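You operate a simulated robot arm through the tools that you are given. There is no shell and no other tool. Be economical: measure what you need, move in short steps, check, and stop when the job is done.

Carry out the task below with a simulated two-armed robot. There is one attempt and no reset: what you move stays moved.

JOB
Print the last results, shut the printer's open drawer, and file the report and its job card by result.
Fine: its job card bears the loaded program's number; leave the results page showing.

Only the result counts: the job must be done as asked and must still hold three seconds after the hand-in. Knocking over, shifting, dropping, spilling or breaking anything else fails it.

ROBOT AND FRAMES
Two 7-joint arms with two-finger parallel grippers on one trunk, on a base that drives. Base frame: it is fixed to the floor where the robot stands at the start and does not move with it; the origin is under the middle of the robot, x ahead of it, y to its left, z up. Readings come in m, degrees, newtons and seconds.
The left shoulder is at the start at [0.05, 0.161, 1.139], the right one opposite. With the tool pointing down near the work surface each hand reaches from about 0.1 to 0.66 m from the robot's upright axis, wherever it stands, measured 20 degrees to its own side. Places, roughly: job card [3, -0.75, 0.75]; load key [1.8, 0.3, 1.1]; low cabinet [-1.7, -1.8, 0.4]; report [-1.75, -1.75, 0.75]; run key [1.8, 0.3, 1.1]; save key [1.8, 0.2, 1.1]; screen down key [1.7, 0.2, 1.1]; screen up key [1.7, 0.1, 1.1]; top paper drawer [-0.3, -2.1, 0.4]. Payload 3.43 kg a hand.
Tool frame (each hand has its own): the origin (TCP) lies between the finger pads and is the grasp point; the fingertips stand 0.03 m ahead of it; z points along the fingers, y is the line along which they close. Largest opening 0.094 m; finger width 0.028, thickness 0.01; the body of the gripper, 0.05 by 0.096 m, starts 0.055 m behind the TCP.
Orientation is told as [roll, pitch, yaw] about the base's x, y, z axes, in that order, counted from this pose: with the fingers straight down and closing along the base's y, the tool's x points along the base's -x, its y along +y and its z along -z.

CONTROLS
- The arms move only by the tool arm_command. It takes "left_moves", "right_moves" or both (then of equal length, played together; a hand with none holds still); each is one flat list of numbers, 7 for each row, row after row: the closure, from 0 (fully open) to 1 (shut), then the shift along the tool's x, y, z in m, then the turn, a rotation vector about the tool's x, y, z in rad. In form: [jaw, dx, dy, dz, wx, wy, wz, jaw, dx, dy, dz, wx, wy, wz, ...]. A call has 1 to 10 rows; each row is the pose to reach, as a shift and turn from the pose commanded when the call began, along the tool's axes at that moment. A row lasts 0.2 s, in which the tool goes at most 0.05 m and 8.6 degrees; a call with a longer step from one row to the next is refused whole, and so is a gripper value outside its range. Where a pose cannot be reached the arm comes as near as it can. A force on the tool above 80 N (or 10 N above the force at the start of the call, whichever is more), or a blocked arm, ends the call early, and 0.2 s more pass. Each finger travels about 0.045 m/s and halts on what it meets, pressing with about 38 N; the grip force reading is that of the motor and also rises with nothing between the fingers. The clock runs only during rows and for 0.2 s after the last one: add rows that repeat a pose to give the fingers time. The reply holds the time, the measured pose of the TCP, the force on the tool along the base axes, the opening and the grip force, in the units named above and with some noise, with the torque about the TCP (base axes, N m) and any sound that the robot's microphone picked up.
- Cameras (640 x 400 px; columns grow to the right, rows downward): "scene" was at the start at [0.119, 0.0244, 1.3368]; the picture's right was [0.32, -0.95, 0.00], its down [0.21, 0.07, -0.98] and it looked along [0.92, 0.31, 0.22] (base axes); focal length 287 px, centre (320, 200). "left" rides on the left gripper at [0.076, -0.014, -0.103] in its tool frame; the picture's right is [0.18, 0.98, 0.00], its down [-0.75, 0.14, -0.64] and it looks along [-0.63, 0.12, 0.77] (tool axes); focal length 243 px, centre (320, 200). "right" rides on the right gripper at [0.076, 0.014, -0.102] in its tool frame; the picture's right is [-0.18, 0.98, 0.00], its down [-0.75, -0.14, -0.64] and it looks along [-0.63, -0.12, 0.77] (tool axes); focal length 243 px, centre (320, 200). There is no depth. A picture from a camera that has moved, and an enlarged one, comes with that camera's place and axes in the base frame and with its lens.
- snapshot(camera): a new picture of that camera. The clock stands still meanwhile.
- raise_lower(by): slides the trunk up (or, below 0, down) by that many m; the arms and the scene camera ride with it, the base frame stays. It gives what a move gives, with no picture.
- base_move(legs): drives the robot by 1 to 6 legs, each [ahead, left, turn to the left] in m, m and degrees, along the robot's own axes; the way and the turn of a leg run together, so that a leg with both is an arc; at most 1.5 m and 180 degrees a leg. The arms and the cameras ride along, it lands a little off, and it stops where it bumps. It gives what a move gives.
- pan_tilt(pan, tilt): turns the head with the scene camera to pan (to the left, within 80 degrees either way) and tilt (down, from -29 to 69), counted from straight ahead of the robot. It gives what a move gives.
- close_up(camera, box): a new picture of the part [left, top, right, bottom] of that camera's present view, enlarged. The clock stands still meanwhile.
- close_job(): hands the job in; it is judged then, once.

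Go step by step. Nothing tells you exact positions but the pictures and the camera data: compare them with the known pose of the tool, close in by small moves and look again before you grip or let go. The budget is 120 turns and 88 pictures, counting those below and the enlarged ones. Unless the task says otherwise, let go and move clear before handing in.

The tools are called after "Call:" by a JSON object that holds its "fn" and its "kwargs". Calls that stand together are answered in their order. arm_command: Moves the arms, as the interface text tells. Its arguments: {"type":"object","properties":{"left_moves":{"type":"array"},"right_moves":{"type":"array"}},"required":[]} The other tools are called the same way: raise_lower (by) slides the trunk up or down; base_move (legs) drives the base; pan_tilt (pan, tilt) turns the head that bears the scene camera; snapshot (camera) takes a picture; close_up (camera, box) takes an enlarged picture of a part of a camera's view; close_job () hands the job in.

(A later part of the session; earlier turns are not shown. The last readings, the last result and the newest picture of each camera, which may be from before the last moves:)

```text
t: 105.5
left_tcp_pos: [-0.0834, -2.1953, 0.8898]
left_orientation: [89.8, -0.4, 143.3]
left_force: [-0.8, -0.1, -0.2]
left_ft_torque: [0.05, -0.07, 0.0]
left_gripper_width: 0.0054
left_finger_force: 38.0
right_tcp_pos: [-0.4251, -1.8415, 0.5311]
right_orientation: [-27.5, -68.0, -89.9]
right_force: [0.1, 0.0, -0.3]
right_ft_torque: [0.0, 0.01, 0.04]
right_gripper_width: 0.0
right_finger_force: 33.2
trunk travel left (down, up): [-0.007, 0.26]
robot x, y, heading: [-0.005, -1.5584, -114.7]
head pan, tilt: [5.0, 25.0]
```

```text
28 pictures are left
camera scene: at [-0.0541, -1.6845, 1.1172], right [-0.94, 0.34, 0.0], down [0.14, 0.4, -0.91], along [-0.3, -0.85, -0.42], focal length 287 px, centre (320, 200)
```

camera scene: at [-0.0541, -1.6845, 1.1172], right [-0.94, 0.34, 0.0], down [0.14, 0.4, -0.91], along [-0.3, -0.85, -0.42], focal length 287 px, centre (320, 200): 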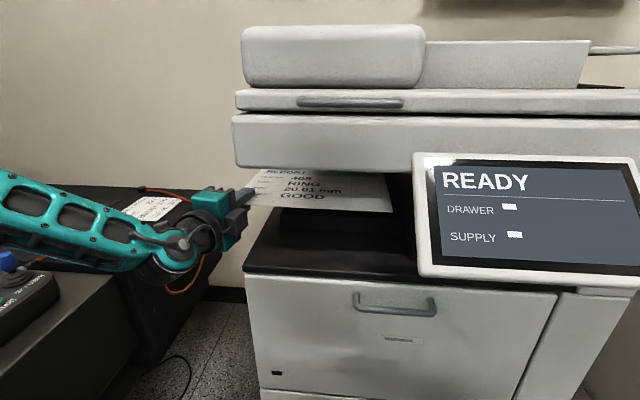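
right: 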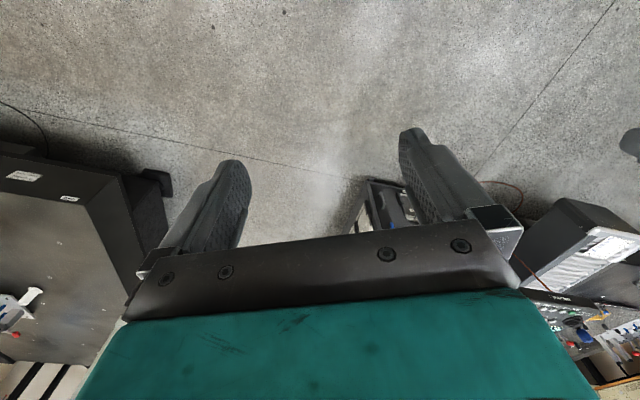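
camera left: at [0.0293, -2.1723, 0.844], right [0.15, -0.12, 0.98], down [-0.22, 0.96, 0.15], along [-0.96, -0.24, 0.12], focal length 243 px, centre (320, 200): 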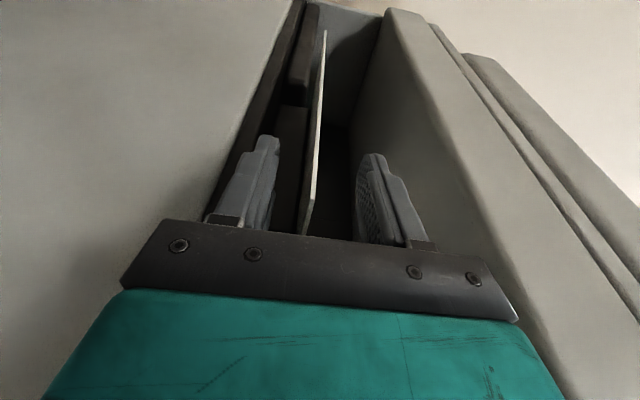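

The report is gripped and lifted level. I'll back it out, passing just under and to the left of the panel.

Call:
{"fn": "arm_command", "kwargs": {"left_moves": [1, 0.01, -0.01, -0.01, 0, 0, 0, 1, 0.02, -0.01, -0.015, 0, 0, 0]}}

Call:
{"fn": "base_move", "kwargs": {"legs": [[-0.15, 0.01, 0]]}}

Call:
{"fn": "snapshot", "kwargs": {"camera": "scene"}}

```text
t: 106.1
left_tcp_pos: [-0.0587, -2.1959, 0.879]
left_orientation: [89.8, -0.5, 143.3]
left_force: [-0.2, -0.1, -0.3]
left_ft_torque: [0.03, -0.03, -0.01]
left_gripper_width: 0.0053
left_finger_force: 37.7
right_tcp_pos: [-0.4256, -1.8419, 0.5314]
right_orientation: [-27.5, -68.1, -89.9]
right_force: [-0.3, -0.4, 0.1]
right_ft_torque: [-0.01, 0.0, -0.01]
right_gripper_width: 0.0
right_finger_force: 32.9
trunk travel left (down, up): [-0.007, 0.26]
robot x, y, heading: [-0.0034, -1.5606, -114.6]
head pan, tilt: [5.0, 25.0]
```

```text
t: 107.4
left_tcp_pos: [0.0109, -2.0662, 0.8774]
left_orientation: [89.7, -0.3, 143.3]
left_force: [1.0, -0.3, 0.7]
left_ft_torque: [0.03, -0.01, 0.02]
left_gripper_width: 0.0058
left_finger_force: 37.7
right_tcp_pos: [-0.3551, -1.7111, 0.5314]
right_orientation: [-27.5, -68.1, -89.8]
right_force: [0.3, 0.0, 0.3]
right_ft_torque: [0.04, -0.01, -0.02]
right_gripper_width: 0.0001
right_finger_force: 33.3
trunk travel left (down, up): [-0.007, 0.26]
robot x, y, heading: [0.0635, -1.4294, -114.4]
head pan, tilt: [5.0, 25.0]
```

```text
27 pictures are left
camera scene: at [0.0165, -1.554, 1.1172], right [-0.94, 0.34, 0.0], down [0.14, 0.4, -0.91], along [-0.3, -0.85, -0.42], focal length 287 px, centre (320, 200)
```

scene: 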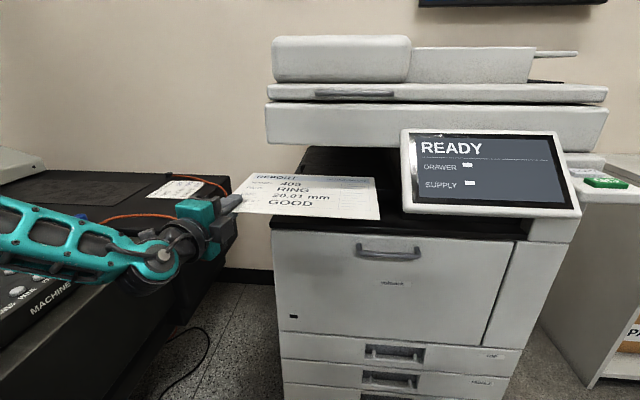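

Clear of the slot. I'll back fully away and drive right toward the cabinet.

Call:
{"fn": "base_move", "kwargs": {"legs": [[-0.35, 0.0, 0], [0.1, -0.85, 0], [0.1, -0.75, 0]]}}

Call:
{"fn": "pan_tilt", "kwargs": {"pan": 0, "tilt": 25}}

Call:
{"fn": "snapshot", "kwargs": {"camera": "scene"}}

```text
t: 123.7
left_tcp_pos: [-1.3732, -1.2724, 0.8788]
left_orientation: [89.7, -0.4, 143.8]
left_force: [0.6, 1.4, -0.2]
left_ft_torque: [-0.01, -0.04, 0.0]
left_gripper_width: 0.0056
left_finger_force: 38.2
right_tcp_pos: [-1.742, -0.9229, 0.5307]
right_orientation: [-27.5, -68.1, -89.3]
right_force: [0.6, -1.1, -0.6]
right_ft_torque: [0.02, 0.0, -0.01]
right_gripper_width: 0.0
right_finger_force: 32.7
trunk travel left (down, up): [-0.007, 0.26]
robot x, y, heading: [-1.3321, -0.6352, -114.2]
head pan, tilt: [5.0, 25.0]
```

```text
t: 124.3
left_tcp_pos: [-1.3738, -1.2731, 0.8778]
left_orientation: [89.7, -0.4, 143.8]
left_force: [0.6, 0.2, 0.2]
left_ft_torque: [0.01, -0.03, 0.05]
left_gripper_width: 0.0056
left_finger_force: 37.9
right_tcp_pos: [-1.742, -0.9211, 0.5315]
right_orientation: [-27.4, -68.1, -89.5]
right_force: [-0.1, 0.8, -0.4]
right_ft_torque: [-0.02, -0.01, 0.03]
right_gripper_width: 0.0
right_finger_force: 33.5
trunk travel left (down, up): [-0.007, 0.26]
robot x, y, heading: [-1.3246, -0.638, -114.2]
head pan, tilt: [0.0, 25.0]
```

```text
26 pictures are left
camera scene: at [-1.3806, -0.759, 1.1172], right [-0.91, 0.41, 0.0], down [0.17, 0.39, -0.91], along [-0.37, -0.83, -0.42], focal length 287 px, centre (320, 200)
```

scene: 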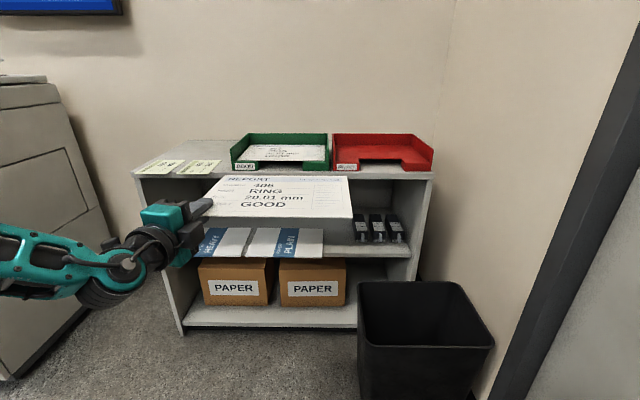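

Call:
{"fn": "close_up", "kwargs": {"camera": "scene", "box": [130, 120, 350, 240]}}

```text
2.91 times, centred on (240, 180) of scene
camera zoom: at [-1.3806, -0.759, 1.1172], right [-0.91, 0.41, 0.0], down [0.17, 0.39, -0.91], along [-0.37, -0.83, -0.42], focal length 834 px, centre (553, 258)
```

zoom: 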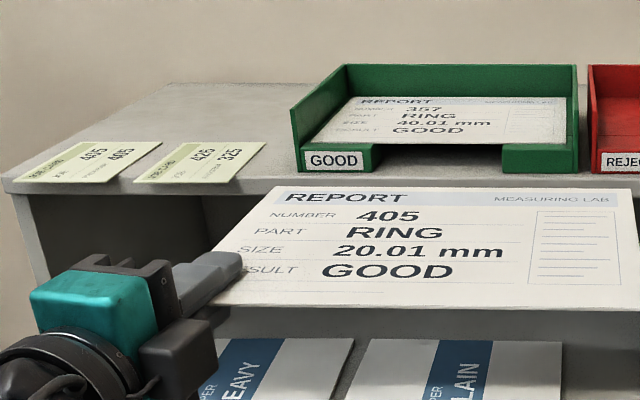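

The tray's outer front-left corner is about (-1.49, -1.713, 0.80), it is about 0.317 m wide, and its side walls rise to about 0.87. The held sheet is roughly 3° off. I'll raise the trunk a bit, adjust the hand and approach partway.

Call:
{"fn": "raise_lower", "kwargs": {"by": 0.07}}

Call:
{"fn": "arm_command", "kwargs": {"left_moves": [1, -0.036, 0, 0.0143, 0, 0.017, 0, 1, -0.072, 0, 0.0287, 0, 0.034, 0, 1, -0.108, 0, 0.043, 0, 0.05, 0, 1, -0.108, 0, 0.043, 0, 0.05, 0]}}

Call:
{"fn": "base_move", "kwargs": {"legs": [[0.28, 0.155, 0]]}}

Call:
{"fn": "pan_tilt", "kwargs": {"pan": 0, "tilt": 32}}

Call:
{"fn": "snapshot", "kwargs": {"camera": "scene"}}

```text
t: 125.4
left_tcp_pos: [-1.3737, -1.2728, 0.9477]
left_orientation: [89.8, -0.4, 143.9]
left_force: [0.2, 0.5, -0.9]
left_ft_torque: [-0.02, -0.06, 0.01]
left_gripper_width: 0.0054
left_finger_force: 37.6
right_tcp_pos: [-1.7424, -0.9224, 0.6012]
right_orientation: [-27.4, -68.2, -89.4]
right_force: [0.3, 0.5, 0.6]
right_ft_torque: [-0.05, 0.0, 0.0]
right_gripper_width: 0.0
right_finger_force: 32.4
trunk travel left (down, up): [-0.077, 0.19]
robot x, y, heading: [-1.3278, -0.639, -114.0]
head pan, tilt: [0.0, 25.0]
```

```text
t: 126.4
left_tcp_pos: [-1.4476, -1.2414, 0.972]
left_orientation: [89.7, -0.4, 146.6]
left_force: [-0.1, 0.5, 0.3]
left_ft_torque: [0.03, -0.09, 0.01]
left_gripper_width: 0.0058
left_finger_force: 38.2
left hand out of reach, approached as far as the arm can: row 2, 3, 4
right_tcp_pos: [-1.7431, -0.9226, 0.601]
right_orientation: [-27.5, -68.1, -89.4]
right_force: [0.7, -0.1, -0.3]
right_ft_torque: [0.02, 0.01, 0.04]
right_gripper_width: 0.0
right_finger_force: 33.5
trunk travel left (down, up): [-0.077, 0.19]
robot x, y, heading: [-1.3298, -0.6365, -114.0]
head pan, tilt: [0.0, 25.0]
```

```text
t: 128.5
left_tcp_pos: [-1.4221, -1.5562, 0.9729]
left_orientation: [89.6, -0.4, 146.6]
left_force: [0.3, -0.4, -0.2]
left_ft_torque: [0.03, -0.05, 0.0]
left_gripper_width: 0.0054
left_finger_force: 38.2
right_tcp_pos: [-1.7156, -1.2376, 0.6005]
right_orientation: [-27.5, -68.1, -89.4]
right_force: [-0.5, -0.2, 0.9]
right_ft_torque: [0.03, 0.06, 0.01]
right_gripper_width: 0.0
right_finger_force: 33.1
trunk travel left (down, up): [-0.077, 0.19]
robot x, y, heading: [-1.3029, -0.9491, -114.3]
head pan, tilt: [0.0, 25.0]
```

```text
t: 129.2
left_tcp_pos: [-1.422, -1.556, 0.9728]
left_orientation: [89.5, -0.3, 146.6]
left_force: [-0.4, -0.3, -0.2]
left_ft_torque: [0.01, -0.03, 0.01]
left_gripper_width: 0.0056
left_finger_force: 38.0
right_tcp_pos: [-1.7159, -1.2376, 0.6009]
right_orientation: [-27.4, -68.1, -89.5]
right_force: [0.3, -0.7, 1.2]
right_ft_torque: [0.02, 0.0, 0.0]
right_gripper_width: 0.0
right_finger_force: 33.2
trunk travel left (down, up): [-0.077, 0.19]
robot x, y, heading: [-1.2997, -0.9501, -114.1]
head pan, tilt: [0.0, 32.0]
```

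```text
24 pictures are left
camera scene: at [-1.3533, -1.0719, 1.1762], right [-0.91, 0.41, 0.0], down [0.22, 0.48, -0.85], along [-0.35, -0.77, -0.53], focal length 287 px, centre (320, 200)
```

scene: 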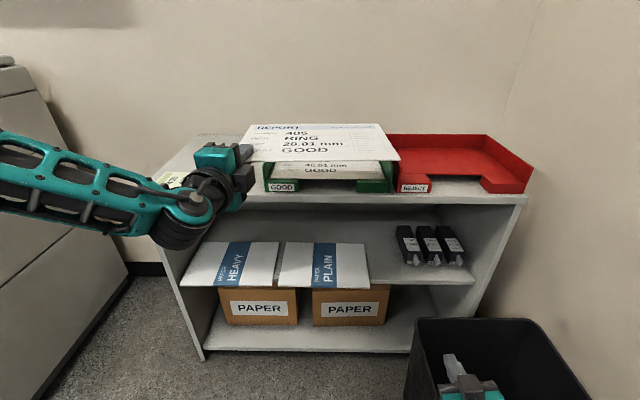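

The tray measures about 0.327 m wide at about 24.7°, so the sheet (0.293 m) should fit with about 1.5 cm each side. I'll drive in 0.15 m and then refine with the arm.

Call:
{"fn": "base_move", "kwargs": {"legs": [[0.15, 0.0, 0]]}}

```text
t: 130.6
left_tcp_pos: [-1.4789, -1.6926, 0.9732]
left_orientation: [89.6, -0.3, 146.7]
left_force: [0.0, -0.1, -0.1]
left_ft_torque: [0.03, -0.05, 0.02]
left_gripper_width: 0.0058
left_finger_force: 37.9
right_tcp_pos: [-1.7756, -1.3759, 0.6018]
right_orientation: [-27.5, -68.1, -89.1]
right_force: [-0.1, 0.2, 0.4]
right_ft_torque: [-0.01, 0.03, 0.01]
right_gripper_width: 0.0
right_finger_force: 32.9
trunk travel left (down, up): [-0.077, 0.19]
robot x, y, heading: [-1.3624, -1.0886, -113.9]
head pan, tilt: [0.0, 32.0]
```

Call:
{"fn": "arm_command", "kwargs": {"left_moves": [1, -0.01, -0.02, 0.022, 0, 0, 0, 1, -0.02, -0.045, 0.044, 0, 0, 0, 1, -0.031, -0.073, 0.065, 0, 0, 0, 1, -0.031, -0.073, 0.065, 0, 0, 0]}}

Call:
{"fn": "pan_tilt", "kwargs": {"pan": 0, "tilt": 36}}

Call:
{"fn": "close_up", "kwargs": {"camera": "scene", "box": [160, 50, 480, 250]}}

```text
t: 131.6
left_tcp_pos: [-1.4702, -1.7109, 0.9603]
left_orientation: [89.6, -0.4, 146.8]
left_force: [0.7, 0.3, -0.1]
left_ft_torque: [0.02, -0.07, -0.03]
left_gripper_width: 0.0057
left_finger_force: 37.2
left hand out of reach, approached as far as the arm can: row 1, 2, 3, 4
right_tcp_pos: [-1.7763, -1.3761, 0.6006]
right_orientation: [-27.5, -68.1, -89.3]
right_force: [0.7, 0.3, 0.3]
right_ft_torque: [-0.02, -0.01, -0.02]
right_gripper_width: 0.0001
right_finger_force: 33.1
trunk travel left (down, up): [-0.077, 0.19]
robot x, y, heading: [-1.357, -1.0913, -114.0]
head pan, tilt: [0.0, 32.0]
```

```text
t: 132.2
left_tcp_pos: [-1.4687, -1.7106, 0.9606]
left_orientation: [89.5, -0.3, 146.8]
left_force: [0.2, -0.2, -0.3]
left_ft_torque: [-0.01, -0.05, -0.02]
left_gripper_width: 0.0054
left_finger_force: 38.3
right_tcp_pos: [-1.7757, -1.3745, 0.6002]
right_orientation: [-27.5, -68.0, -89.2]
right_force: [0.7, -0.4, -0.1]
right_ft_torque: [0.01, 0.01, 0.01]
right_gripper_width: 0.0
right_finger_force: 33.5
trunk travel left (down, up): [-0.077, 0.19]
robot x, y, heading: [-1.3646, -1.0907, -113.9]
head pan, tilt: [0.0, 36.0]
```

```text
2.00 times, centred on (320, 150) of scene
camera zoom: at [-1.4128, -1.2066, 1.17], right [-0.91, 0.41, 0.0], down [0.24, 0.54, -0.81], along [-0.33, -0.74, -0.59], focal length 574 px, centre (320, 300)
```

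zoom: 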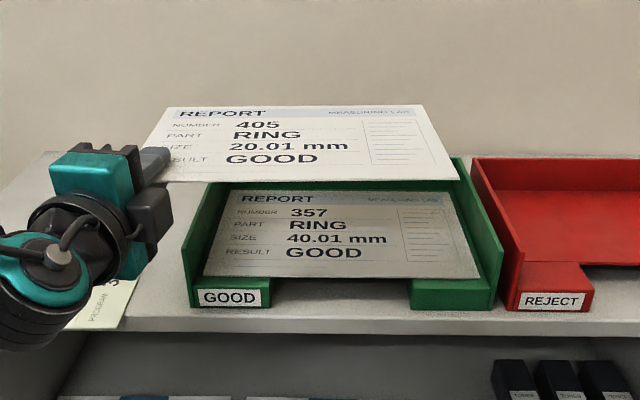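

The view is clear. The arm can't stretch sideways here, so I'll turn the base about 5.5° right with a short advance and counter-rotate the wrist to keep the sheet square.

Call:
{"fn": "base_move", "kwargs": {"legs": [[0.03, 0.0, -5.5]]}}

Call:
{"fn": "arm_command", "kwargs": {"left_moves": [1, 0, -0.02, 0, 0, 0.05, 0, 1, 0, -0.045, 0, 0, 0.096, 0, 1, 0, -0.06, 0, 0, 0.096, 0, 1, 0, -0.06, 0, 0, 0.096, 0]}}

Call:
{"fn": "close_up", "kwargs": {"camera": "scene", "box": [160, 50, 480, 250]}}

```text
t: 133.2
left_tcp_pos: [-1.5434, -1.7237, 0.9604]
left_orientation: [89.7, -0.5, 141.2]
left_force: [-0.3, -0.2, -0.4]
left_ft_torque: [0.0, -0.01, 0.0]
left_gripper_width: 0.0057
left_finger_force: 38.0
right_tcp_pos: [-1.816, -1.3612, 0.6002]
right_orientation: [-27.5, -68.1, -94.9]
right_force: [0.1, 0.4, -0.6]
right_ft_torque: [0.0, -0.01, -0.02]
right_gripper_width: 0.0002
right_finger_force: 32.4
trunk travel left (down, up): [-0.077, 0.19]
robot x, y, heading: [-1.3753, -1.1119, -119.5]
head pan, tilt: [0.0, 36.0]
```

```text
t: 134.2
left_tcp_pos: [-1.5079, -1.7236, 0.9346]
left_orientation: [89.4, -0.3, 146.7]
left_force: [-0.2, -0.2, -0.5]
left_ft_torque: [0.03, -0.02, -0.01]
left_gripper_width: 0.0057
left_finger_force: 38.0
left hand out of reach, approached as far as the arm can: row 1, 2, 3, 4
right_tcp_pos: [-1.8152, -1.3616, 0.6019]
right_orientation: [-27.4, -68.1, -94.8]
right_force: [-0.6, 0.6, -1.0]
right_ft_torque: [-0.02, -0.02, 0.01]
right_gripper_width: 0.0001
right_finger_force: 33.2
trunk travel left (down, up): [-0.077, 0.19]
robot x, y, heading: [-1.3774, -1.1153, -119.8]
head pan, tilt: [0.0, 36.0]
```

```text
2.00 times, centred on (320, 150) of scene
camera zoom: at [-1.4372, -1.2277, 1.1699], right [-0.87, 0.49, 0.0], down [0.29, 0.51, -0.81], along [-0.4, -0.7, -0.59], focal length 574 px, centre (320, 300)
```

zoom: 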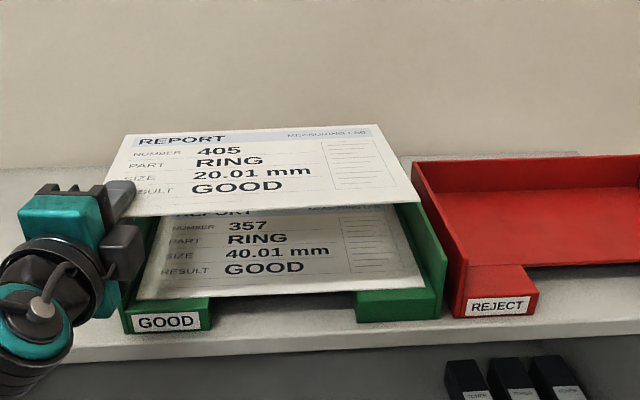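

I'll finish the lateral correction with a small base turn. After that, lowering the trunk will bring the sheet straight down.

Call:
{"fn": "base_move", "kwargs": {"legs": [[0.015, 0.0, -2.2]]}}

Call:
{"fn": "close_up", "kwargs": {"camera": "scene", "box": [160, 50, 480, 250]}}

```text
t: 134.9
left_tcp_pos: [-1.5374, -1.7304, 0.9347]
left_orientation: [89.6, -0.4, 144.6]
left_force: [0.0, -0.1, 0.1]
left_ft_torque: [-0.02, -0.08, -0.01]
left_gripper_width: 0.0058
left_finger_force: 37.7
right_tcp_pos: [-1.8307, -1.3575, 0.6007]
right_orientation: [-27.6, -68.1, -97.0]
right_force: [0.1, 0.3, -0.1]
right_ft_torque: [-0.01, 0.0, 0.01]
right_gripper_width: 0.0002
right_finger_force: 33.0
trunk travel left (down, up): [-0.077, 0.19]
robot x, y, heading: [-1.3856, -1.1255, -121.5]
head pan, tilt: [0.0, 36.0]
```

```text
2.00 times, centred on (320, 150) of scene
camera zoom: at [-1.449, -1.2381, 1.1699], right [-0.85, 0.52, 0.0], down [0.31, 0.5, -0.81], along [-0.42, -0.69, -0.59], focal length 574 px, centre (320, 300)
```

zoom: 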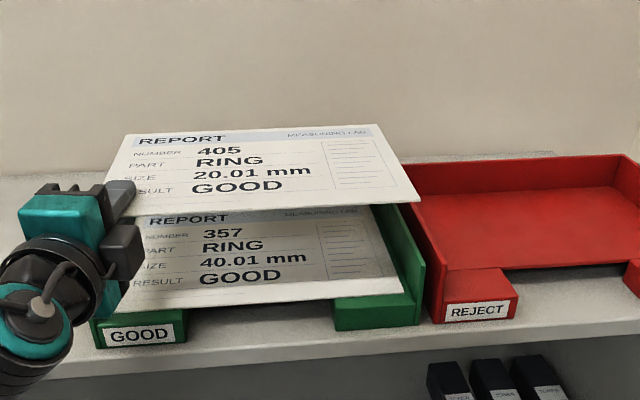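

Geometry checks out: about 1.2–2 cm of side margin within the tray. Lowering the trunk now.

Call:
{"fn": "raise_lower", "kwargs": {"by": -0.068}}

Call:
{"fn": "close_up", "kwargs": {"camera": "scene", "box": [160, 50, 480, 250]}}

```text
t: 136.0
left_tcp_pos: [-1.5375, -1.7306, 0.8667]
left_orientation: [89.5, -0.3, 144.4]
left_force: [0.2, -0.1, -0.9]
left_ft_torque: [0.02, -0.03, -0.01]
left_gripper_width: 0.0058
left_finger_force: 38.0
right_tcp_pos: [-1.8317, -1.3575, 0.5329]
right_orientation: [-27.6, -68.1, -97.1]
right_force: [0.2, 0.5, 0.3]
right_ft_torque: [-0.04, -0.02, -0.03]
right_gripper_width: 0.0
right_finger_force: 32.7
trunk travel left (down, up): [-0.009, 0.258]
robot x, y, heading: [-1.3809, -1.1288, -121.6]
head pan, tilt: [0.0, 36.0]
```

```text
2.00 times, centred on (320, 150) of scene
camera zoom: at [-1.4489, -1.2379, 1.102], right [-0.85, 0.52, 0.0], down [0.31, 0.5, -0.81], along [-0.42, -0.69, -0.59], focal length 574 px, centre (320, 300)
```

zoom: 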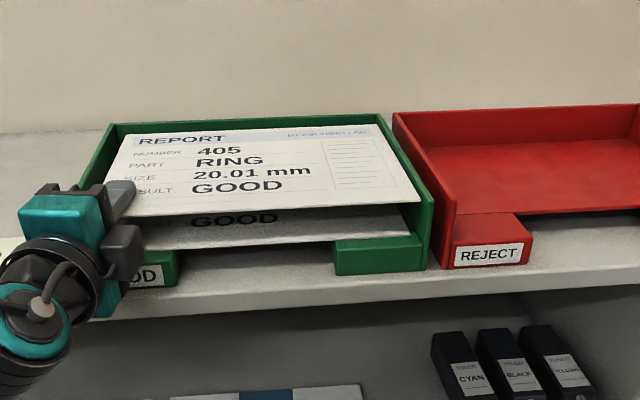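

The sheet is inside the tray walls. I'll open the fingers slightly to release, then withdraw straight back.

Call:
{"fn": "arm_command", "kwargs": {"left_moves": [0.85, 0, 0, 0, 0, 0, 0, 0.72, 0, 0, 0, 0, 0, 0, 0.72, 0, 0, 0, 0, 0, 0, 0.72, 0, 0, 0, 0, 0, 0]}}

Call:
{"fn": "close_up", "kwargs": {"camera": "scene", "box": [160, 50, 480, 250]}}

```text
t: 137.0
left_tcp_pos: [-1.5369, -1.7302, 0.8674]
left_orientation: [89.5, -0.3, 144.6]
left_force: [0.2, -0.5, 0.0]
left_ft_torque: [-0.05, 0.0, 0.01]
left_gripper_width: 0.0265
left_finger_force: 0.2
right_tcp_pos: [-1.8316, -1.3573, 0.5349]
right_orientation: [-27.5, -68.1, -97.1]
right_force: [-0.3, -0.8, 0.9]
right_ft_torque: [0.01, 0.0, 0.01]
right_gripper_width: 0.0002
right_finger_force: 33.0
trunk travel left (down, up): [-0.009, 0.258]
robot x, y, heading: [-1.3833, -1.1288, -121.5]
head pan, tilt: [0.0, 36.0]
```

```text
2.00 times, centred on (320, 150) of scene
camera zoom: at [-1.4489, -1.238, 1.1019], right [-0.85, 0.52, 0.0], down [0.31, 0.5, -0.81], along [-0.42, -0.69, -0.59], focal length 574 px, centre (320, 300)
```

zoom: 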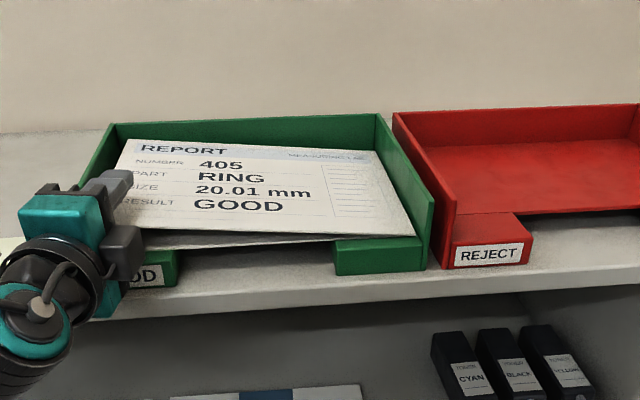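

Call:
{"fn": "base_move", "kwargs": {"legs": [[-0.14, -0.015, 0]]}}

Call:
{"fn": "snapshot", "kwargs": {"camera": "scene"}}

```text
t: 138.3
left_tcp_pos: [-1.4759, -1.608, 0.8676]
left_orientation: [89.6, -0.3, 144.7]
left_force: [0.2, -0.7, -0.8]
left_ft_torque: [0.04, -0.03, -0.01]
left_gripper_width: 0.0265
left_finger_force: 0.0
right_tcp_pos: [-1.7722, -1.2336, 0.5336]
right_orientation: [-27.4, -68.0, -96.8]
right_force: [-0.3, -0.5, -0.5]
right_ft_torque: [0.0, 0.0, -0.01]
right_gripper_width: 0.0002
right_finger_force: 33.0
trunk travel left (down, up): [-0.009, 0.258]
robot x, y, heading: [-1.3253, -1.0043, -121.7]
head pan, tilt: [0.0, 36.0]
```

```text
18 pictures are left
camera scene: at [-1.3898, -1.1142, 1.102], right [-0.85, 0.52, 0.0], down [0.31, 0.5, -0.81], along [-0.42, -0.69, -0.59], focal length 287 px, centre (320, 200)
```

scene: 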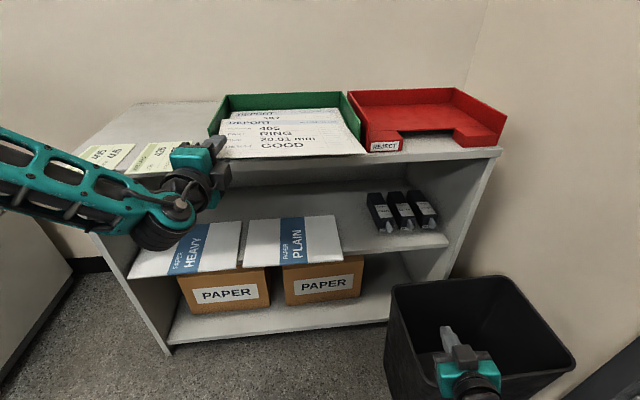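

Call:
{"fn": "close_up", "kwargs": {"camera": "scene", "box": [180, 80, 380, 205]}}

```text
3.20 times, centred on (280, 142) of scene
camera zoom: at [-1.3898, -1.1142, 1.102], right [-0.85, 0.52, 0.0], down [0.31, 0.5, -0.81], along [-0.42, -0.69, -0.59], focal length 918 px, centre (448, 384)
```

zoom: 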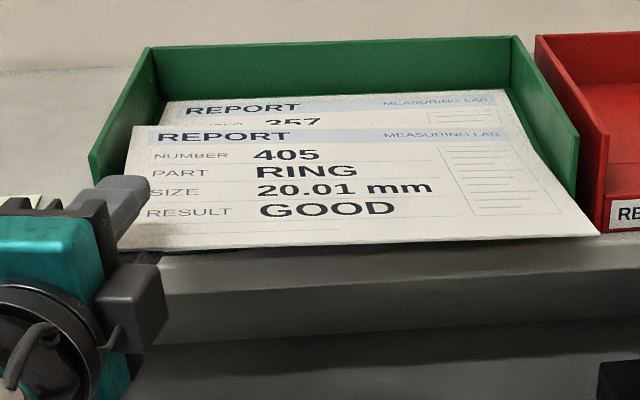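

The report stuck to the lower finger and slid forward, so it now overhangs the tray front. Pulling straight back could drop it, so I'll slide the finger out sideways to the left; the tray wall will hold the sheet.

Call:
{"fn": "base_move", "kwargs": {"legs": [[0.0, 0.075, 0]]}}

Call:
{"fn": "close_up", "kwargs": {"camera": "scene", "box": [160, 80, 420, 242]}}

```text
t: 139.7
left_tcp_pos: [-1.414, -1.6466, 0.8678]
left_orientation: [89.5, -0.3, 144.9]
left_force: [-0.7, -0.1, -0.5]
left_ft_torque: [-0.01, 0.01, -0.01]
left_gripper_width: 0.0264
left_finger_force: 0.1
right_tcp_pos: [-1.709, -1.2727, 0.5329]
right_orientation: [-27.5, -68.1, -96.8]
right_force: [0.1, 1.2, -0.4]
right_ft_torque: [0.0, -0.01, -0.02]
right_gripper_width: 0.0
right_finger_force: 33.0
trunk travel left (down, up): [-0.009, 0.258]
robot x, y, heading: [-1.2636, -1.0418, -121.3]
head pan, tilt: [0.0, 36.0]
```

```text
2.46 times, centred on (290, 161) of scene
camera zoom: at [-1.3271, -1.1525, 1.1019], right [-0.85, 0.52, 0.0], down [0.31, 0.5, -0.81], along [-0.42, -0.69, -0.59], focal length 706 px, centre (394, 296)
```

zoom: 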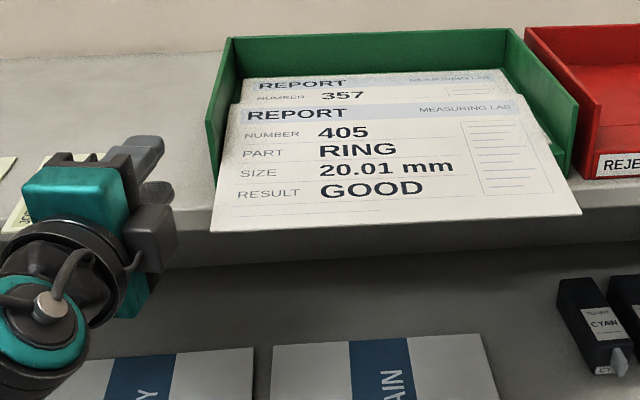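

The sheet is free but overhangs the lip. I'll regrip it shallowly at the front edge (about 1 cm of overlap, so it can't be dragged far) and push it in. First I'll back off, shift right and lower the hand.

Call:
{"fn": "base_move", "kwargs": {"legs": [[-0.1, 0.0, 0], [0.04, -0.142, 0]]}}

Call:
{"fn": "arm_command", "kwargs": {"left_moves": [0.47, 0, -0.02, 0, 0, 0, 0, 0.47, 0, -0.04, 0, 0, 0, 0, 0.47, 0, -0.046, 0, 0, 0, 0, 0.47, 0, -0.046, 0, 0, 0, 0]}}

Call:
{"fn": "snapshot", "kwargs": {"camera": "left"}}

Call:
{"fn": "close_up", "kwargs": {"camera": "scene", "box": [160, 80, 420, 242]}}

```text
t: 142.3
left_tcp_pos: [-1.5069, -1.5215, 0.8684]
left_orientation: [89.5, -0.3, 144.7]
left_force: [0.2, 0.7, -0.8]
left_ft_torque: [0.03, 0.0, 0.01]
left_gripper_width: 0.0261
left_finger_force: 0.2
right_tcp_pos: [-1.8014, -1.1475, 0.5332]
right_orientation: [-27.4, -68.0, -97.0]
right_force: [1.0, 0.3, -0.4]
right_ft_torque: [-0.02, 0.02, -0.01]
right_gripper_width: 0.0
right_finger_force: 32.8
trunk travel left (down, up): [-0.009, 0.258]
robot x, y, heading: [-1.3508, -0.9189, -121.6]
head pan, tilt: [0.0, 36.0]
```

```text
t: 143.3
left_tcp_pos: [-1.4833, -1.5217, 0.8446]
left_orientation: [89.6, -0.3, 144.6]
left_force: [0.0, -0.2, 1.4]
left_ft_torque: [-0.02, -0.03, -0.03]
left_gripper_width: 0.0496
left_finger_force: 0.0
left hand out of reach, approached as far as the arm can: row 1, 2, 3, 4
right_tcp_pos: [-1.8001, -1.1475, 0.5326]
right_orientation: [-27.4, -68.1, -97.1]
right_force: [0.1, -0.1, 0.9]
right_ft_torque: [-0.04, -0.01, 0.02]
right_gripper_width: 0.0
right_finger_force: 32.4
trunk travel left (down, up): [-0.009, 0.258]
robot x, y, heading: [-1.3516, -0.9168, -121.8]
head pan, tilt: [0.0, 36.0]
```

```text
15 pictures are left
camera left: at [-1.3626, -1.4822, 0.8309], right [0.15, -0.12, 0.98], down [-0.24, 0.96, 0.15], along [-0.96, -0.26, 0.12], focal length 243 px, centre (320, 200)
```

left: 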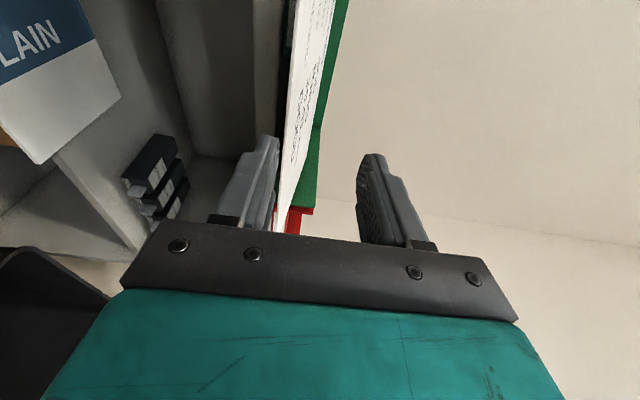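

```text
2.46 times, centred on (290, 161) of scene
camera zoom: at [-1.418, -1.0282, 1.102], right [-0.85, 0.52, 0.0], down [0.31, 0.5, -0.81], along [-0.42, -0.69, -0.59], focal length 706 px, centre (394, 296)
```

zoom: 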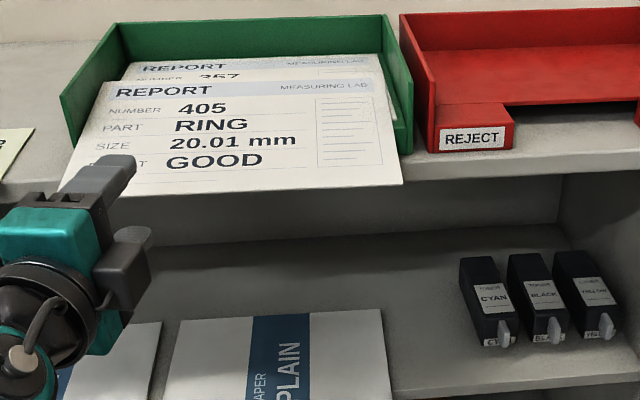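

The sheet's front edge is at z ≈ 0.817. I'll open wider, use the last bit of trunk travel, and edge forward for a shallow grip.

Call:
{"fn": "raise_lower", "kwargs": {"by": -0.009}}

Call:
{"fn": "arm_command", "kwargs": {"left_moves": [0.2, 0, 0, 0, 0, 0, 0, 0.2, 0, 0, 0, 0, 0, 0, 0.2, 0, 0, 0, 0, 0, 0]}}

Call:
{"fn": "base_move", "kwargs": {"legs": [[0.058, -0.012, 0]]}}

Call:
{"fn": "snapshot", "kwargs": {"camera": "left"}}

```text
t: 143.8
left_tcp_pos: [-1.4844, -1.5226, 0.8374]
left_orientation: [89.4, -0.3, 144.6]
left_force: [-0.2, 0.7, 0.3]
left_ft_torque: [0.01, -0.02, 0.04]
left_gripper_width: 0.0499
left_finger_force: 0.1
right_tcp_pos: [-1.8009, -1.1466, 0.5241]
right_orientation: [-27.4, -68.1, -96.9]
right_force: [-0.3, -0.2, 0.3]
right_ft_torque: [0.02, 0.03, 0.03]
right_gripper_width: 0.0
right_finger_force: 33.2
trunk travel left (down, up): [0.0, 0.267]
robot x, y, heading: [-1.3526, -0.9179, -121.5]
head pan, tilt: [0.0, 36.0]
```

```text
t: 144.7
left_tcp_pos: [-1.4843, -1.5219, 0.8378]
left_orientation: [89.5, -0.2, 144.6]
left_force: [-0.2, 0.7, -1.0]
left_ft_torque: [0.01, 0.02, 0.0]
left_gripper_width: 0.0756
left_finger_force: 0.0
right_tcp_pos: [-1.8006, -1.1477, 0.524]
right_orientation: [-27.3, -68.1, -96.8]
right_force: [-0.3, 0.6, -0.4]
right_ft_torque: [-0.04, 0.05, -0.01]
right_gripper_width: 0.0
right_finger_force: 33.2
trunk travel left (down, up): [0.0, 0.267]
robot x, y, heading: [-1.3519, -0.9192, -121.5]
head pan, tilt: [0.0, 36.0]
```

```text
t: 145.6
left_tcp_pos: [-1.5248, -1.5641, 0.8366]
left_orientation: [89.4, -0.3, 144.6]
left_force: [0.4, 0.5, 0.4]
left_ft_torque: [-0.01, -0.03, -0.01]
left_gripper_width: 0.0749
left_finger_force: 0.0
right_tcp_pos: [-1.8402, -1.1904, 0.525]
right_orientation: [-27.4, -68.1, -96.9]
right_force: [-0.5, 0.5, -0.2]
right_ft_torque: [0.0, -0.01, 0.0]
right_gripper_width: 0.0
right_finger_force: 32.6
trunk travel left (down, up): [0.0, 0.267]
robot x, y, heading: [-1.3901, -0.9596, -121.6]
head pan, tilt: [0.0, 36.0]
```

```text
13 pictures are left
camera left: at [-1.4024, -1.525, 0.8225], right [0.15, -0.12, 0.98], down [-0.24, 0.96, 0.15], along [-0.96, -0.26, 0.12], focal length 243 px, centre (320, 200)
```

left: 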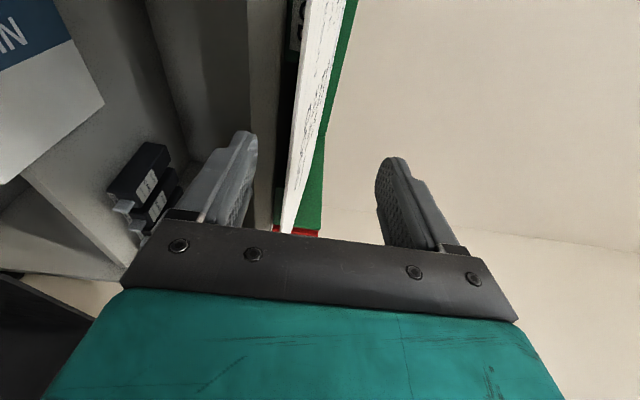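

Call:
{"fn": "arm_command", "kwargs": {"left_moves": [0.2, 0, 0, 0.012, 0, 0, 0, 0.6, 0, 0, 0.012, 0, 0, 0, 1, 0, 0, 0.012, 0, 0, 0, 1, 0, 0, 0.012, 0, 0, 0, 1, 0, 0, 0.012, 0, 0, 0, 1, 0, 0, 0.012, 0, 0, 0, 1, 0, 0, 0.012, 0, 0, 0]}}

Call:
{"fn": "close_up", "kwargs": {"camera": "scene", "box": [160, 40, 420, 202]}}

```text
t: 147.2
left_tcp_pos: [-1.5279, -1.5748, 0.8394]
left_orientation: [89.3, -0.3, 144.5]
left_force: [0.1, -0.5, 0.8]
left_ft_torque: [0.02, -0.07, 0.01]
left_gripper_width: 0.0012
left_finger_force: 36.3
left hand out of reach, approached as far as the arm can: row 1, 2, 3, 4, 5, 6, 7
right_tcp_pos: [-1.84, -1.1898, 0.5246]
right_orientation: [-27.4, -68.1, -96.9]
right_force: [-0.4, 0.7, -0.4]
right_ft_torque: [0.05, -0.03, -0.01]
right_gripper_width: 0.0001
right_finger_force: 33.6
trunk travel left (down, up): [0.0, 0.267]
robot x, y, heading: [-1.3929, -0.9577, -121.7]
head pan, tilt: [0.0, 36.0]
```

```text
2.46 times, centred on (290, 121) of scene
camera zoom: at [-1.458, -1.071, 1.0934], right [-0.85, 0.52, 0.0], down [0.31, 0.5, -0.81], along [-0.42, -0.69, -0.59], focal length 706 px, centre (394, 394)
```

zoom: 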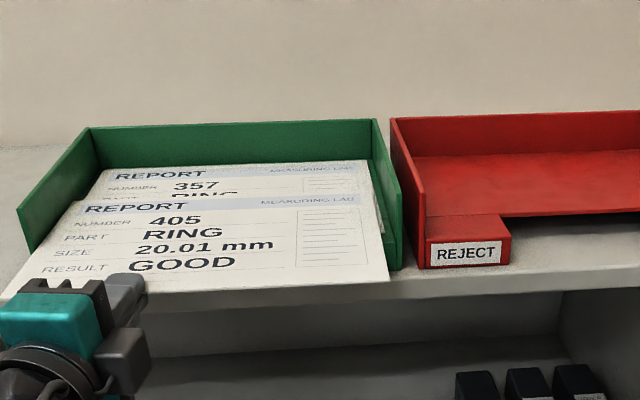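

The grip width is tiny (1.2 mm), so the fingers are right at the edge. I'll push forward 4 cm and see whether the sheet follows.

Call:
{"fn": "base_move", "kwargs": {"legs": [[0.045, 0.0, 0]]}}

Call:
{"fn": "close_up", "kwargs": {"camera": "scene", "box": [120, 40, 440, 240]}}

```text
t: 148.1
left_tcp_pos: [-1.5519, -1.6121, 0.8385]
left_orientation: [89.4, -0.3, 144.5]
left_force: [-0.3, 0.5, -0.8]
left_ft_torque: [-0.01, -0.01, 0.04]
left_gripper_width: 0.0012
left_finger_force: 35.9
right_tcp_pos: [-1.8645, -1.228, 0.525]
right_orientation: [-27.4, -68.1, -97.0]
right_force: [-0.9, 0.2, 0.0]
right_ft_torque: [-0.06, 0.02, 0.0]
right_gripper_width: 0.0
right_finger_force: 32.8
trunk travel left (down, up): [0.0, 0.267]
robot x, y, heading: [-1.415, -0.9976, -121.4]
head pan, tilt: [0.0, 36.0]
```

```text
2.00 times, centred on (280, 140) of scene
camera zoom: at [-1.4815, -1.109, 1.0934], right [-0.85, 0.52, 0.0], down [0.31, 0.5, -0.81], along [-0.42, -0.69, -0.59], focal length 574 px, centre (400, 320)
```

zoom: 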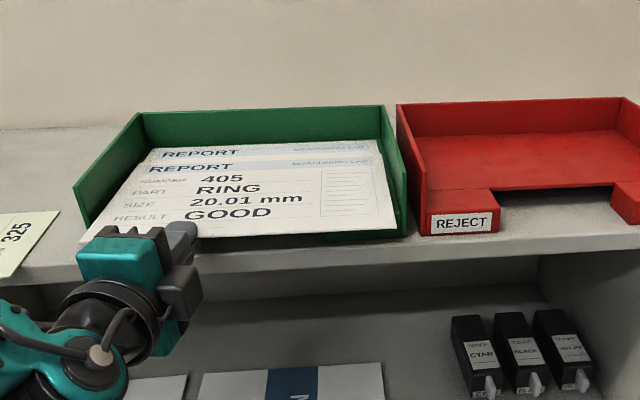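

The sheet follows. I'll lift it 4 mm and push about 7 cm more until its front edge is behind the lip.

Call:
{"fn": "raise_lower", "kwargs": {"by": 0.004}}

Call:
{"fn": "base_move", "kwargs": {"legs": [[0.073, -0.005, 0]]}}

Call:
{"fn": "close_up", "kwargs": {"camera": "scene", "box": [120, 40, 440, 240]}}

```text
t: 148.6
left_tcp_pos: [-1.5513, -1.6127, 0.8448]
left_orientation: [89.5, -0.4, 144.4]
left_force: [0.2, -0.3, -0.8]
left_ft_torque: [0.01, -0.04, -0.04]
left_gripper_width: 0.0009
left_finger_force: 36.3
right_tcp_pos: [-1.8643, -1.228, 0.5275]
right_orientation: [-27.5, -68.2, -97.2]
right_force: [-0.2, -0.2, 0.0]
right_ft_torque: [0.02, 0.0, -0.03]
right_gripper_width: 0.0002
right_finger_force: 32.7
trunk travel left (down, up): [-0.004, 0.263]
robot x, y, heading: [-1.4162, -0.9949, -121.8]
head pan, tilt: [0.0, 36.0]
```

```text
t: 149.7
left_tcp_pos: [-1.5873, -1.6688, 0.8437]
left_orientation: [89.5, -0.4, 145.1]
left_force: [0.5, 0.4, -0.6]
left_ft_torque: [0.02, -0.05, 0.04]
left_gripper_width: 0.0011
left_finger_force: 36.0
right_tcp_pos: [-1.9034, -1.2829, 0.5284]
right_orientation: [-27.2, -68.1, -97.2]
right_force: [0.4, 0.6, -0.8]
right_ft_torque: [-0.01, -0.02, -0.02]
right_gripper_width: 0.0
right_finger_force: 32.6
trunk travel left (down, up): [-0.004, 0.263]
robot x, y, heading: [-1.4526, -1.0509, -121.7]
head pan, tilt: [0.0, 36.0]
stopped in leg 1: the robot was blocked; the commanded pose is now the measured one
```

```text
2.00 times, centred on (280, 140) of scene
camera zoom: at [-1.52, -1.1631, 1.0974], right [-0.85, 0.52, 0.0], down [0.31, 0.5, -0.81], along [-0.42, -0.69, -0.59], focal length 574 px, centre (400, 320)
```

zoom: 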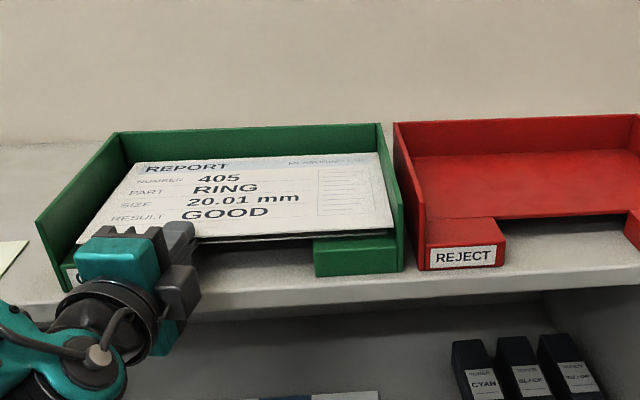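

The sheet's front edge is now inside the lip. The base reported a block, possibly the bin, so no more advancing. I'll open slightly and draw the fingers back with the arm.

Call:
{"fn": "arm_command", "kwargs": {"left_moves": [0.9, 0, 0, 0, 0, 0, 0, 0.88, 0, 0, 0, 0, 0, 0, 0.88, 0, 0, -0.02, 0, 0, 0, 0.88, 0, 0, -0.05, 0, 0, 0, 0.88, 0, 0, -0.08, 0, 0, 0]}}

Call:
{"fn": "pan_tilt", "kwargs": {"pan": -10, "tilt": 45}}

Call:
{"fn": "snapshot", "kwargs": {"camera": "scene"}}

```text
t: 150.9
left_tcp_pos: [-1.539, -1.6005, 0.8427]
left_orientation: [89.5, -0.3, 145.1]
left_force: [-0.5, 0.5, 0.2]
left_ft_torque: [-0.01, -0.02, 0.01]
left_gripper_width: 0.0109
left_finger_force: 0.0
right_tcp_pos: [-1.903, -1.2813, 0.5284]
right_orientation: [-27.3, -68.1, -97.2]
right_force: [-0.6, 0.7, 0.1]
right_ft_torque: [0.0, 0.01, 0.04]
right_gripper_width: 0.0
right_finger_force: 33.2
trunk travel left (down, up): [-0.004, 0.263]
robot x, y, heading: [-1.4499, -1.0539, -121.7]
head pan, tilt: [0.0, 36.0]
```

```text
t: 151.7
left_tcp_pos: [-1.5407, -1.6017, 0.8447]
left_orientation: [89.5, -0.3, 145.0]
left_force: [0.0, 0.6, 1.3]
left_ft_torque: [0.01, 0.0, 0.02]
left_gripper_width: 0.0112
left_finger_force: 0.1
right_tcp_pos: [-1.9026, -1.2821, 0.5282]
right_orientation: [-27.4, -68.1, -97.0]
right_force: [-0.1, -1.1, -0.3]
right_ft_torque: [0.01, 0.0, 0.01]
right_gripper_width: 0.0
right_finger_force: 32.5
trunk travel left (down, up): [-0.004, 0.263]
robot x, y, heading: [-1.4546, -1.052, -121.6]
head pan, tilt: [-10.0, 45.0]
```

```text
9 pictures are left
camera scene: at [-1.5281, -1.1493, 1.0842], right [-0.75, 0.66, 0.0], down [0.47, 0.53, -0.71], along [-0.47, -0.53, -0.71], focal length 287 px, centre (320, 200)
```

scene: 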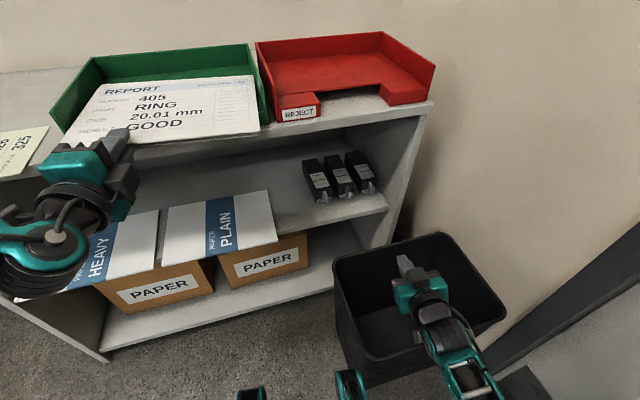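

The sheet slid out with the lower finger again. This time I'll grip it, push it in with the finger located in the tray's notch, and open wide so the lower finger drops clear before withdrawing.

Call:
{"fn": "arm_command", "kwargs": {"left_moves": [1, 0, 0, 0, 0, 0, 0, 1, 0, 0, 0, 0, 0, 0, 1, -0.003, 0, 0.025, 0, 0, 0, 1, -0.006, 0, 0.05, 0, 0, 0, 1, -0.008, 0, 0.07, 0, 0, 0, 1, -0.008, 0, 0.07, 0, 0, 0]}}

Call:
{"fn": "close_up", "kwargs": {"camera": "scene", "box": [0, 20, 320, 220]}}

```text
t: 153.1
left_tcp_pos: [-1.586, -1.6568, 0.8447]
left_orientation: [89.5, -0.3, 145.3]
left_force: [20.6, -3.3, -0.5]
left_ft_torque: [0.02, 0.0, 0.31]
left_gripper_width: 0.0011
left_finger_force: 35.4
right_tcp_pos: [-1.9034, -1.2829, 0.5296]
right_orientation: [-27.7, -68.1, -96.7]
right_force: [0.1, 0.3, -0.7]
right_ft_torque: [-0.02, 0.02, -0.03]
right_gripper_width: 0.0
right_finger_force: 32.4
trunk travel left (down, up): [-0.004, 0.263]
robot x, y, heading: [-1.4543, -1.0519, -121.5]
head pan, tilt: [-10.0, 45.0]
```

```text
2.00 times, centred on (160, 120) of scene
camera zoom: at [-1.5264, -1.1497, 1.0843], right [-0.75, 0.66, 0.0], down [0.47, 0.53, -0.71], along [-0.47, -0.53, -0.71], focal length 574 px, centre (640, 360)
```

zoom: 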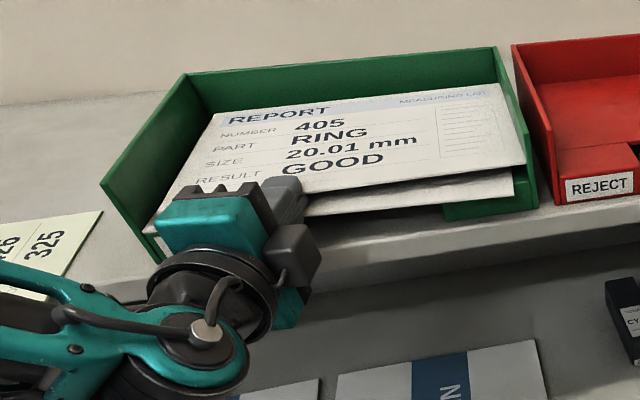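

The sheet presses on the right wall (20 N), so I'll ease left 1 cm and then open wide so it settles.

Call:
{"fn": "arm_command", "kwargs": {"left_moves": [1, 0.008, 0, 0, 0, 0, 0, 1, 0.012, 0, 0.004, 0, 0, 0, 0.6, 0.012, 0, 0.004, 0, 0, 0, 0.25, 0.012, 0, 0.004, 0, 0, 0, 0.25, 0.012, 0, 0.004, 0, 0, 0, 0.25, 0.012, 0, 0.004, 0, 0, 0]}}

Call:
{"fn": "close_up", "kwargs": {"camera": "scene", "box": [0, 20, 320, 220]}}

```text
t: 154.4
left_tcp_pos: [-1.585, -1.6639, 0.8624]
left_orientation: [91.8, -0.4, 144.9]
left_force: [-1.2, 6.7, 48.1]
left_ft_torque: [-0.38, 0.41, -0.06]
left_gripper_width: 0.0432
left_finger_force: 0.0
right_tcp_pos: [-1.9016, -1.2813, 0.5307]
right_orientation: [-27.5, -68.4, -97.1]
right_force: [0.0, -0.4, -0.5]
right_ft_torque: [0.0, -0.01, -0.02]
right_gripper_width: 0.0
right_finger_force: 32.9
trunk travel left (down, up): [-0.004, 0.263]
robot x, y, heading: [-1.4564, -1.0499, -121.2]
head pan, tilt: [-10.0, 45.0]
```

```text
2.00 times, centred on (160, 120) of scene
camera zoom: at [-1.5273, -1.145, 1.0853], right [-0.75, 0.66, 0.0], down [0.47, 0.53, -0.71], along [-0.47, -0.53, -0.7], focal length 574 px, centre (640, 360)
```

zoom: 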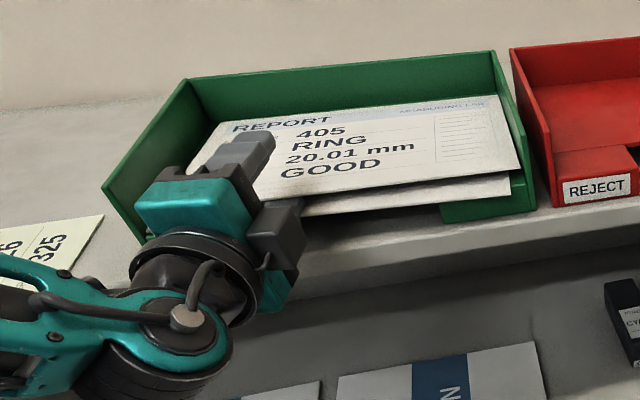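

The lower finger sits between the two sheets, so I'll draw back until it is clear of the lip and open wide there to drop the sheet. Then I'll finish by pushing the edge with the right hand, which can reach the right height.

Call:
{"fn": "arm_command", "kwargs": {"left_moves": [0.85, 0, 0, 0, 0, 0, 0, 0.85, 0, 0, 0, 0, 0, 0, 0.85, 0, 0, -0.035, 0, 0, 0, 0.85, 0, 0, -0.07, 0, 0, 0, 0.5, 0, 0, -0.07, 0, 0, 0, 0.05, 0, 0, -0.07, 0, 0, 0, 0.05, 0, 0, -0.07, 0, 0, 0, 0.05, 0, 0, -0.07, 0, 0, 0, 0.05, 0, 0, -0.07, 0, 0, 0]}}

Call:
{"fn": "snapshot", "kwargs": {"camera": "scene"}}

```text
t: 156.4
left_tcp_pos: [-1.5392, -1.6081, 0.8462]
left_orientation: [89.5, -0.3, 145.0]
left_force: [0.5, -0.4, -0.8]
left_ft_torque: [0.03, 0.0, 0.01]
left_gripper_width: 0.0896
left_finger_force: 0.2
right_tcp_pos: [-1.9027, -1.2826, 0.5286]
right_orientation: [-27.3, -68.1, -97.1]
right_force: [-0.6, 0.2, 0.0]
right_ft_torque: [-0.02, 0.01, 0.04]
right_gripper_width: 0.0
right_finger_force: 33.2
trunk travel left (down, up): [-0.004, 0.263]
robot x, y, heading: [-1.4541, -1.0512, -121.8]
head pan, tilt: [-10.0, 45.0]
```

```text
6 pictures are left
camera scene: at [-1.5282, -1.1493, 1.0842], right [-0.75, 0.66, 0.0], down [0.47, 0.53, -0.71], along [-0.47, -0.53, -0.71], focal length 287 px, centre (320, 200)
```

scene: 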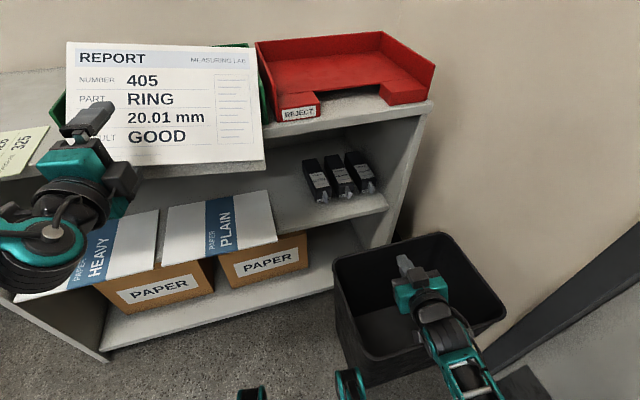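

The sheet is tipping forward over the lip. I'll close and advance immediately to catch its front edge.

Call:
{"fn": "arm_command", "kwargs": {"left_moves": [1, 0, 0, 0.02, 0, 0, 0, 1, 0, 0, 0.03, 0, 0, 0, 1, 0, 0, 0.03, 0, 0, 0, 1, 0, 0, 0.03, 0, 0, 0, 1, 0, 0, 0.03, 0, 0, 0, 1, 0, 0, 0.03, 0, 0, 0]}}

Call:
{"fn": "snapshot", "kwargs": {"camera": "scene"}}

```text
t: 157.8
left_tcp_pos: [-1.5581, -1.6313, 0.8487]
left_orientation: [89.9, -0.4, 145.0]
left_force: [1.6, 0.3, 6.2]
left_ft_torque: [-0.12, 1.27, 0.02]
left_gripper_width: 0.0042
left_finger_force: 35.6
right_tcp_pos: [-1.9023, -1.282, 0.5276]
right_orientation: [-27.4, -68.2, -97.0]
right_force: [0.6, 0.5, 0.5]
right_ft_torque: [0.03, 0.03, 0.01]
right_gripper_width: 0.0
right_finger_force: 32.9
trunk travel left (down, up): [-0.004, 0.263]
robot x, y, heading: [-1.454, -1.0491, -121.5]
head pan, tilt: [-10.0, 45.0]
```

```text
5 pictures are left
camera scene: at [-1.5278, -1.1489, 1.0844], right [-0.75, 0.66, 0.0], down [0.47, 0.53, -0.71], along [-0.47, -0.53, -0.71], focal length 287 px, centre (320, 200)
```

scene: 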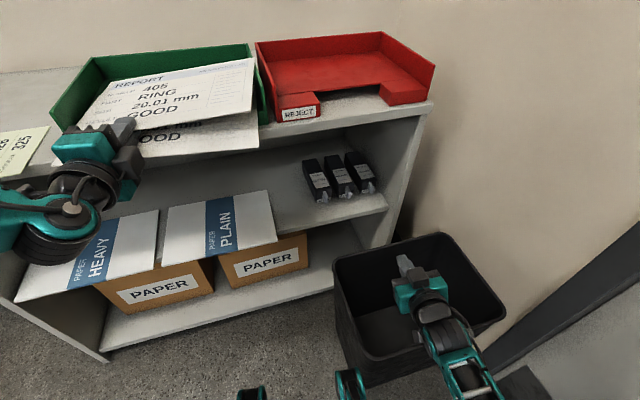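

Caught: the report is gripped again, and the 357 sheet was dragged out a bit too. I'll use the closed right hand as a pusher and stop in front of the tray notch so the sheets can't come back out. First I'll raise it out of the bin area.

Call:
{"fn": "arm_command", "kwargs": {"right_moves": [1, -0.0463, -0.0086, -0.0166, 0, 0, 0, 1, -0.0926, -0.0172, -0.0331, 0, 0, 0, 1, -0.139, -0.0258, -0.0497, 0, 0, 0, 1, -0.1853, -0.0344, -0.0662, 0, 0, 0, 1, -0.2316, -0.043, -0.0828, 0, 0, 0, 1, -0.278, -0.0516, -0.0993, 0, 0, 0]}}

```text
t: 159.2
left_tcp_pos: [-1.5572, -1.6322, 0.8458]
left_orientation: [89.6, -0.3, 144.9]
left_force: [-0.5, -1.4, 9.2]
left_ft_torque: [-0.2, 1.5, 0.16]
left_gripper_width: 0.0037
left_finger_force: 37.9
right_tcp_pos: [-1.9064, -1.2854, 0.8299]
right_orientation: [-27.4, -68.1, -96.9]
right_force: [-0.4, 0.7, 0.0]
right_ft_torque: [0.01, 0.01, 0.0]
right_gripper_width: 0.0
right_finger_force: 33.0
right hand out of reach, approached as far as the arm can: row 6
trunk travel left (down, up): [-0.004, 0.263]
robot x, y, heading: [-1.4534, -1.0557, -121.6]
head pan, tilt: [-10.0, 45.0]
```

Call:
{"fn": "arm_command", "kwargs": {"right_moves": [1, -0.009, 0.043, -0.001, 0, 0, 0, 1, -0.018, 0.086, -0.002, 0, 0, 0, 1, -0.027, 0.129, -0.003, 0, 0, 0, 1, -0.036, 0.172, -0.004, 0, 0, 0, 1, -0.045, 0.215, -0.005, 0, 0, 0, 1, -0.054, 0.258, -0.006, 0, 0, 0, 1, -0.063, 0.301, -0.007, 0, 0, 0, 1, -0.073, 0.341, -0.0086, 0, 0, 0]}}

```text
t: 160.3
left_tcp_pos: [-1.5586, -1.6327, 0.8479]
left_orientation: [90.0, -0.6, 144.9]
left_force: [0.3, 0.0, 5.1]
left_ft_torque: [-0.11, 1.41, 0.07]
left_gripper_width: 0.0033
left_finger_force: 38.0
right_tcp_pos: [-1.8068, -1.3665, 0.8196]
right_orientation: [-54.5, -62.1, -74.0]
right_force: [0.9, 0.7, 0.4]
right_ft_torque: [0.02, 0.01, 0.01]
right_gripper_width: 0.0
right_finger_force: 32.4
trunk travel left (down, up): [-0.004, 0.263]
robot x, y, heading: [-1.4541, -1.0533, -121.6]
head pan, tilt: [-10.0, 45.0]
stopped in row 5 (right hand): the arm was blocked; the commanded pose is now the measured one
```

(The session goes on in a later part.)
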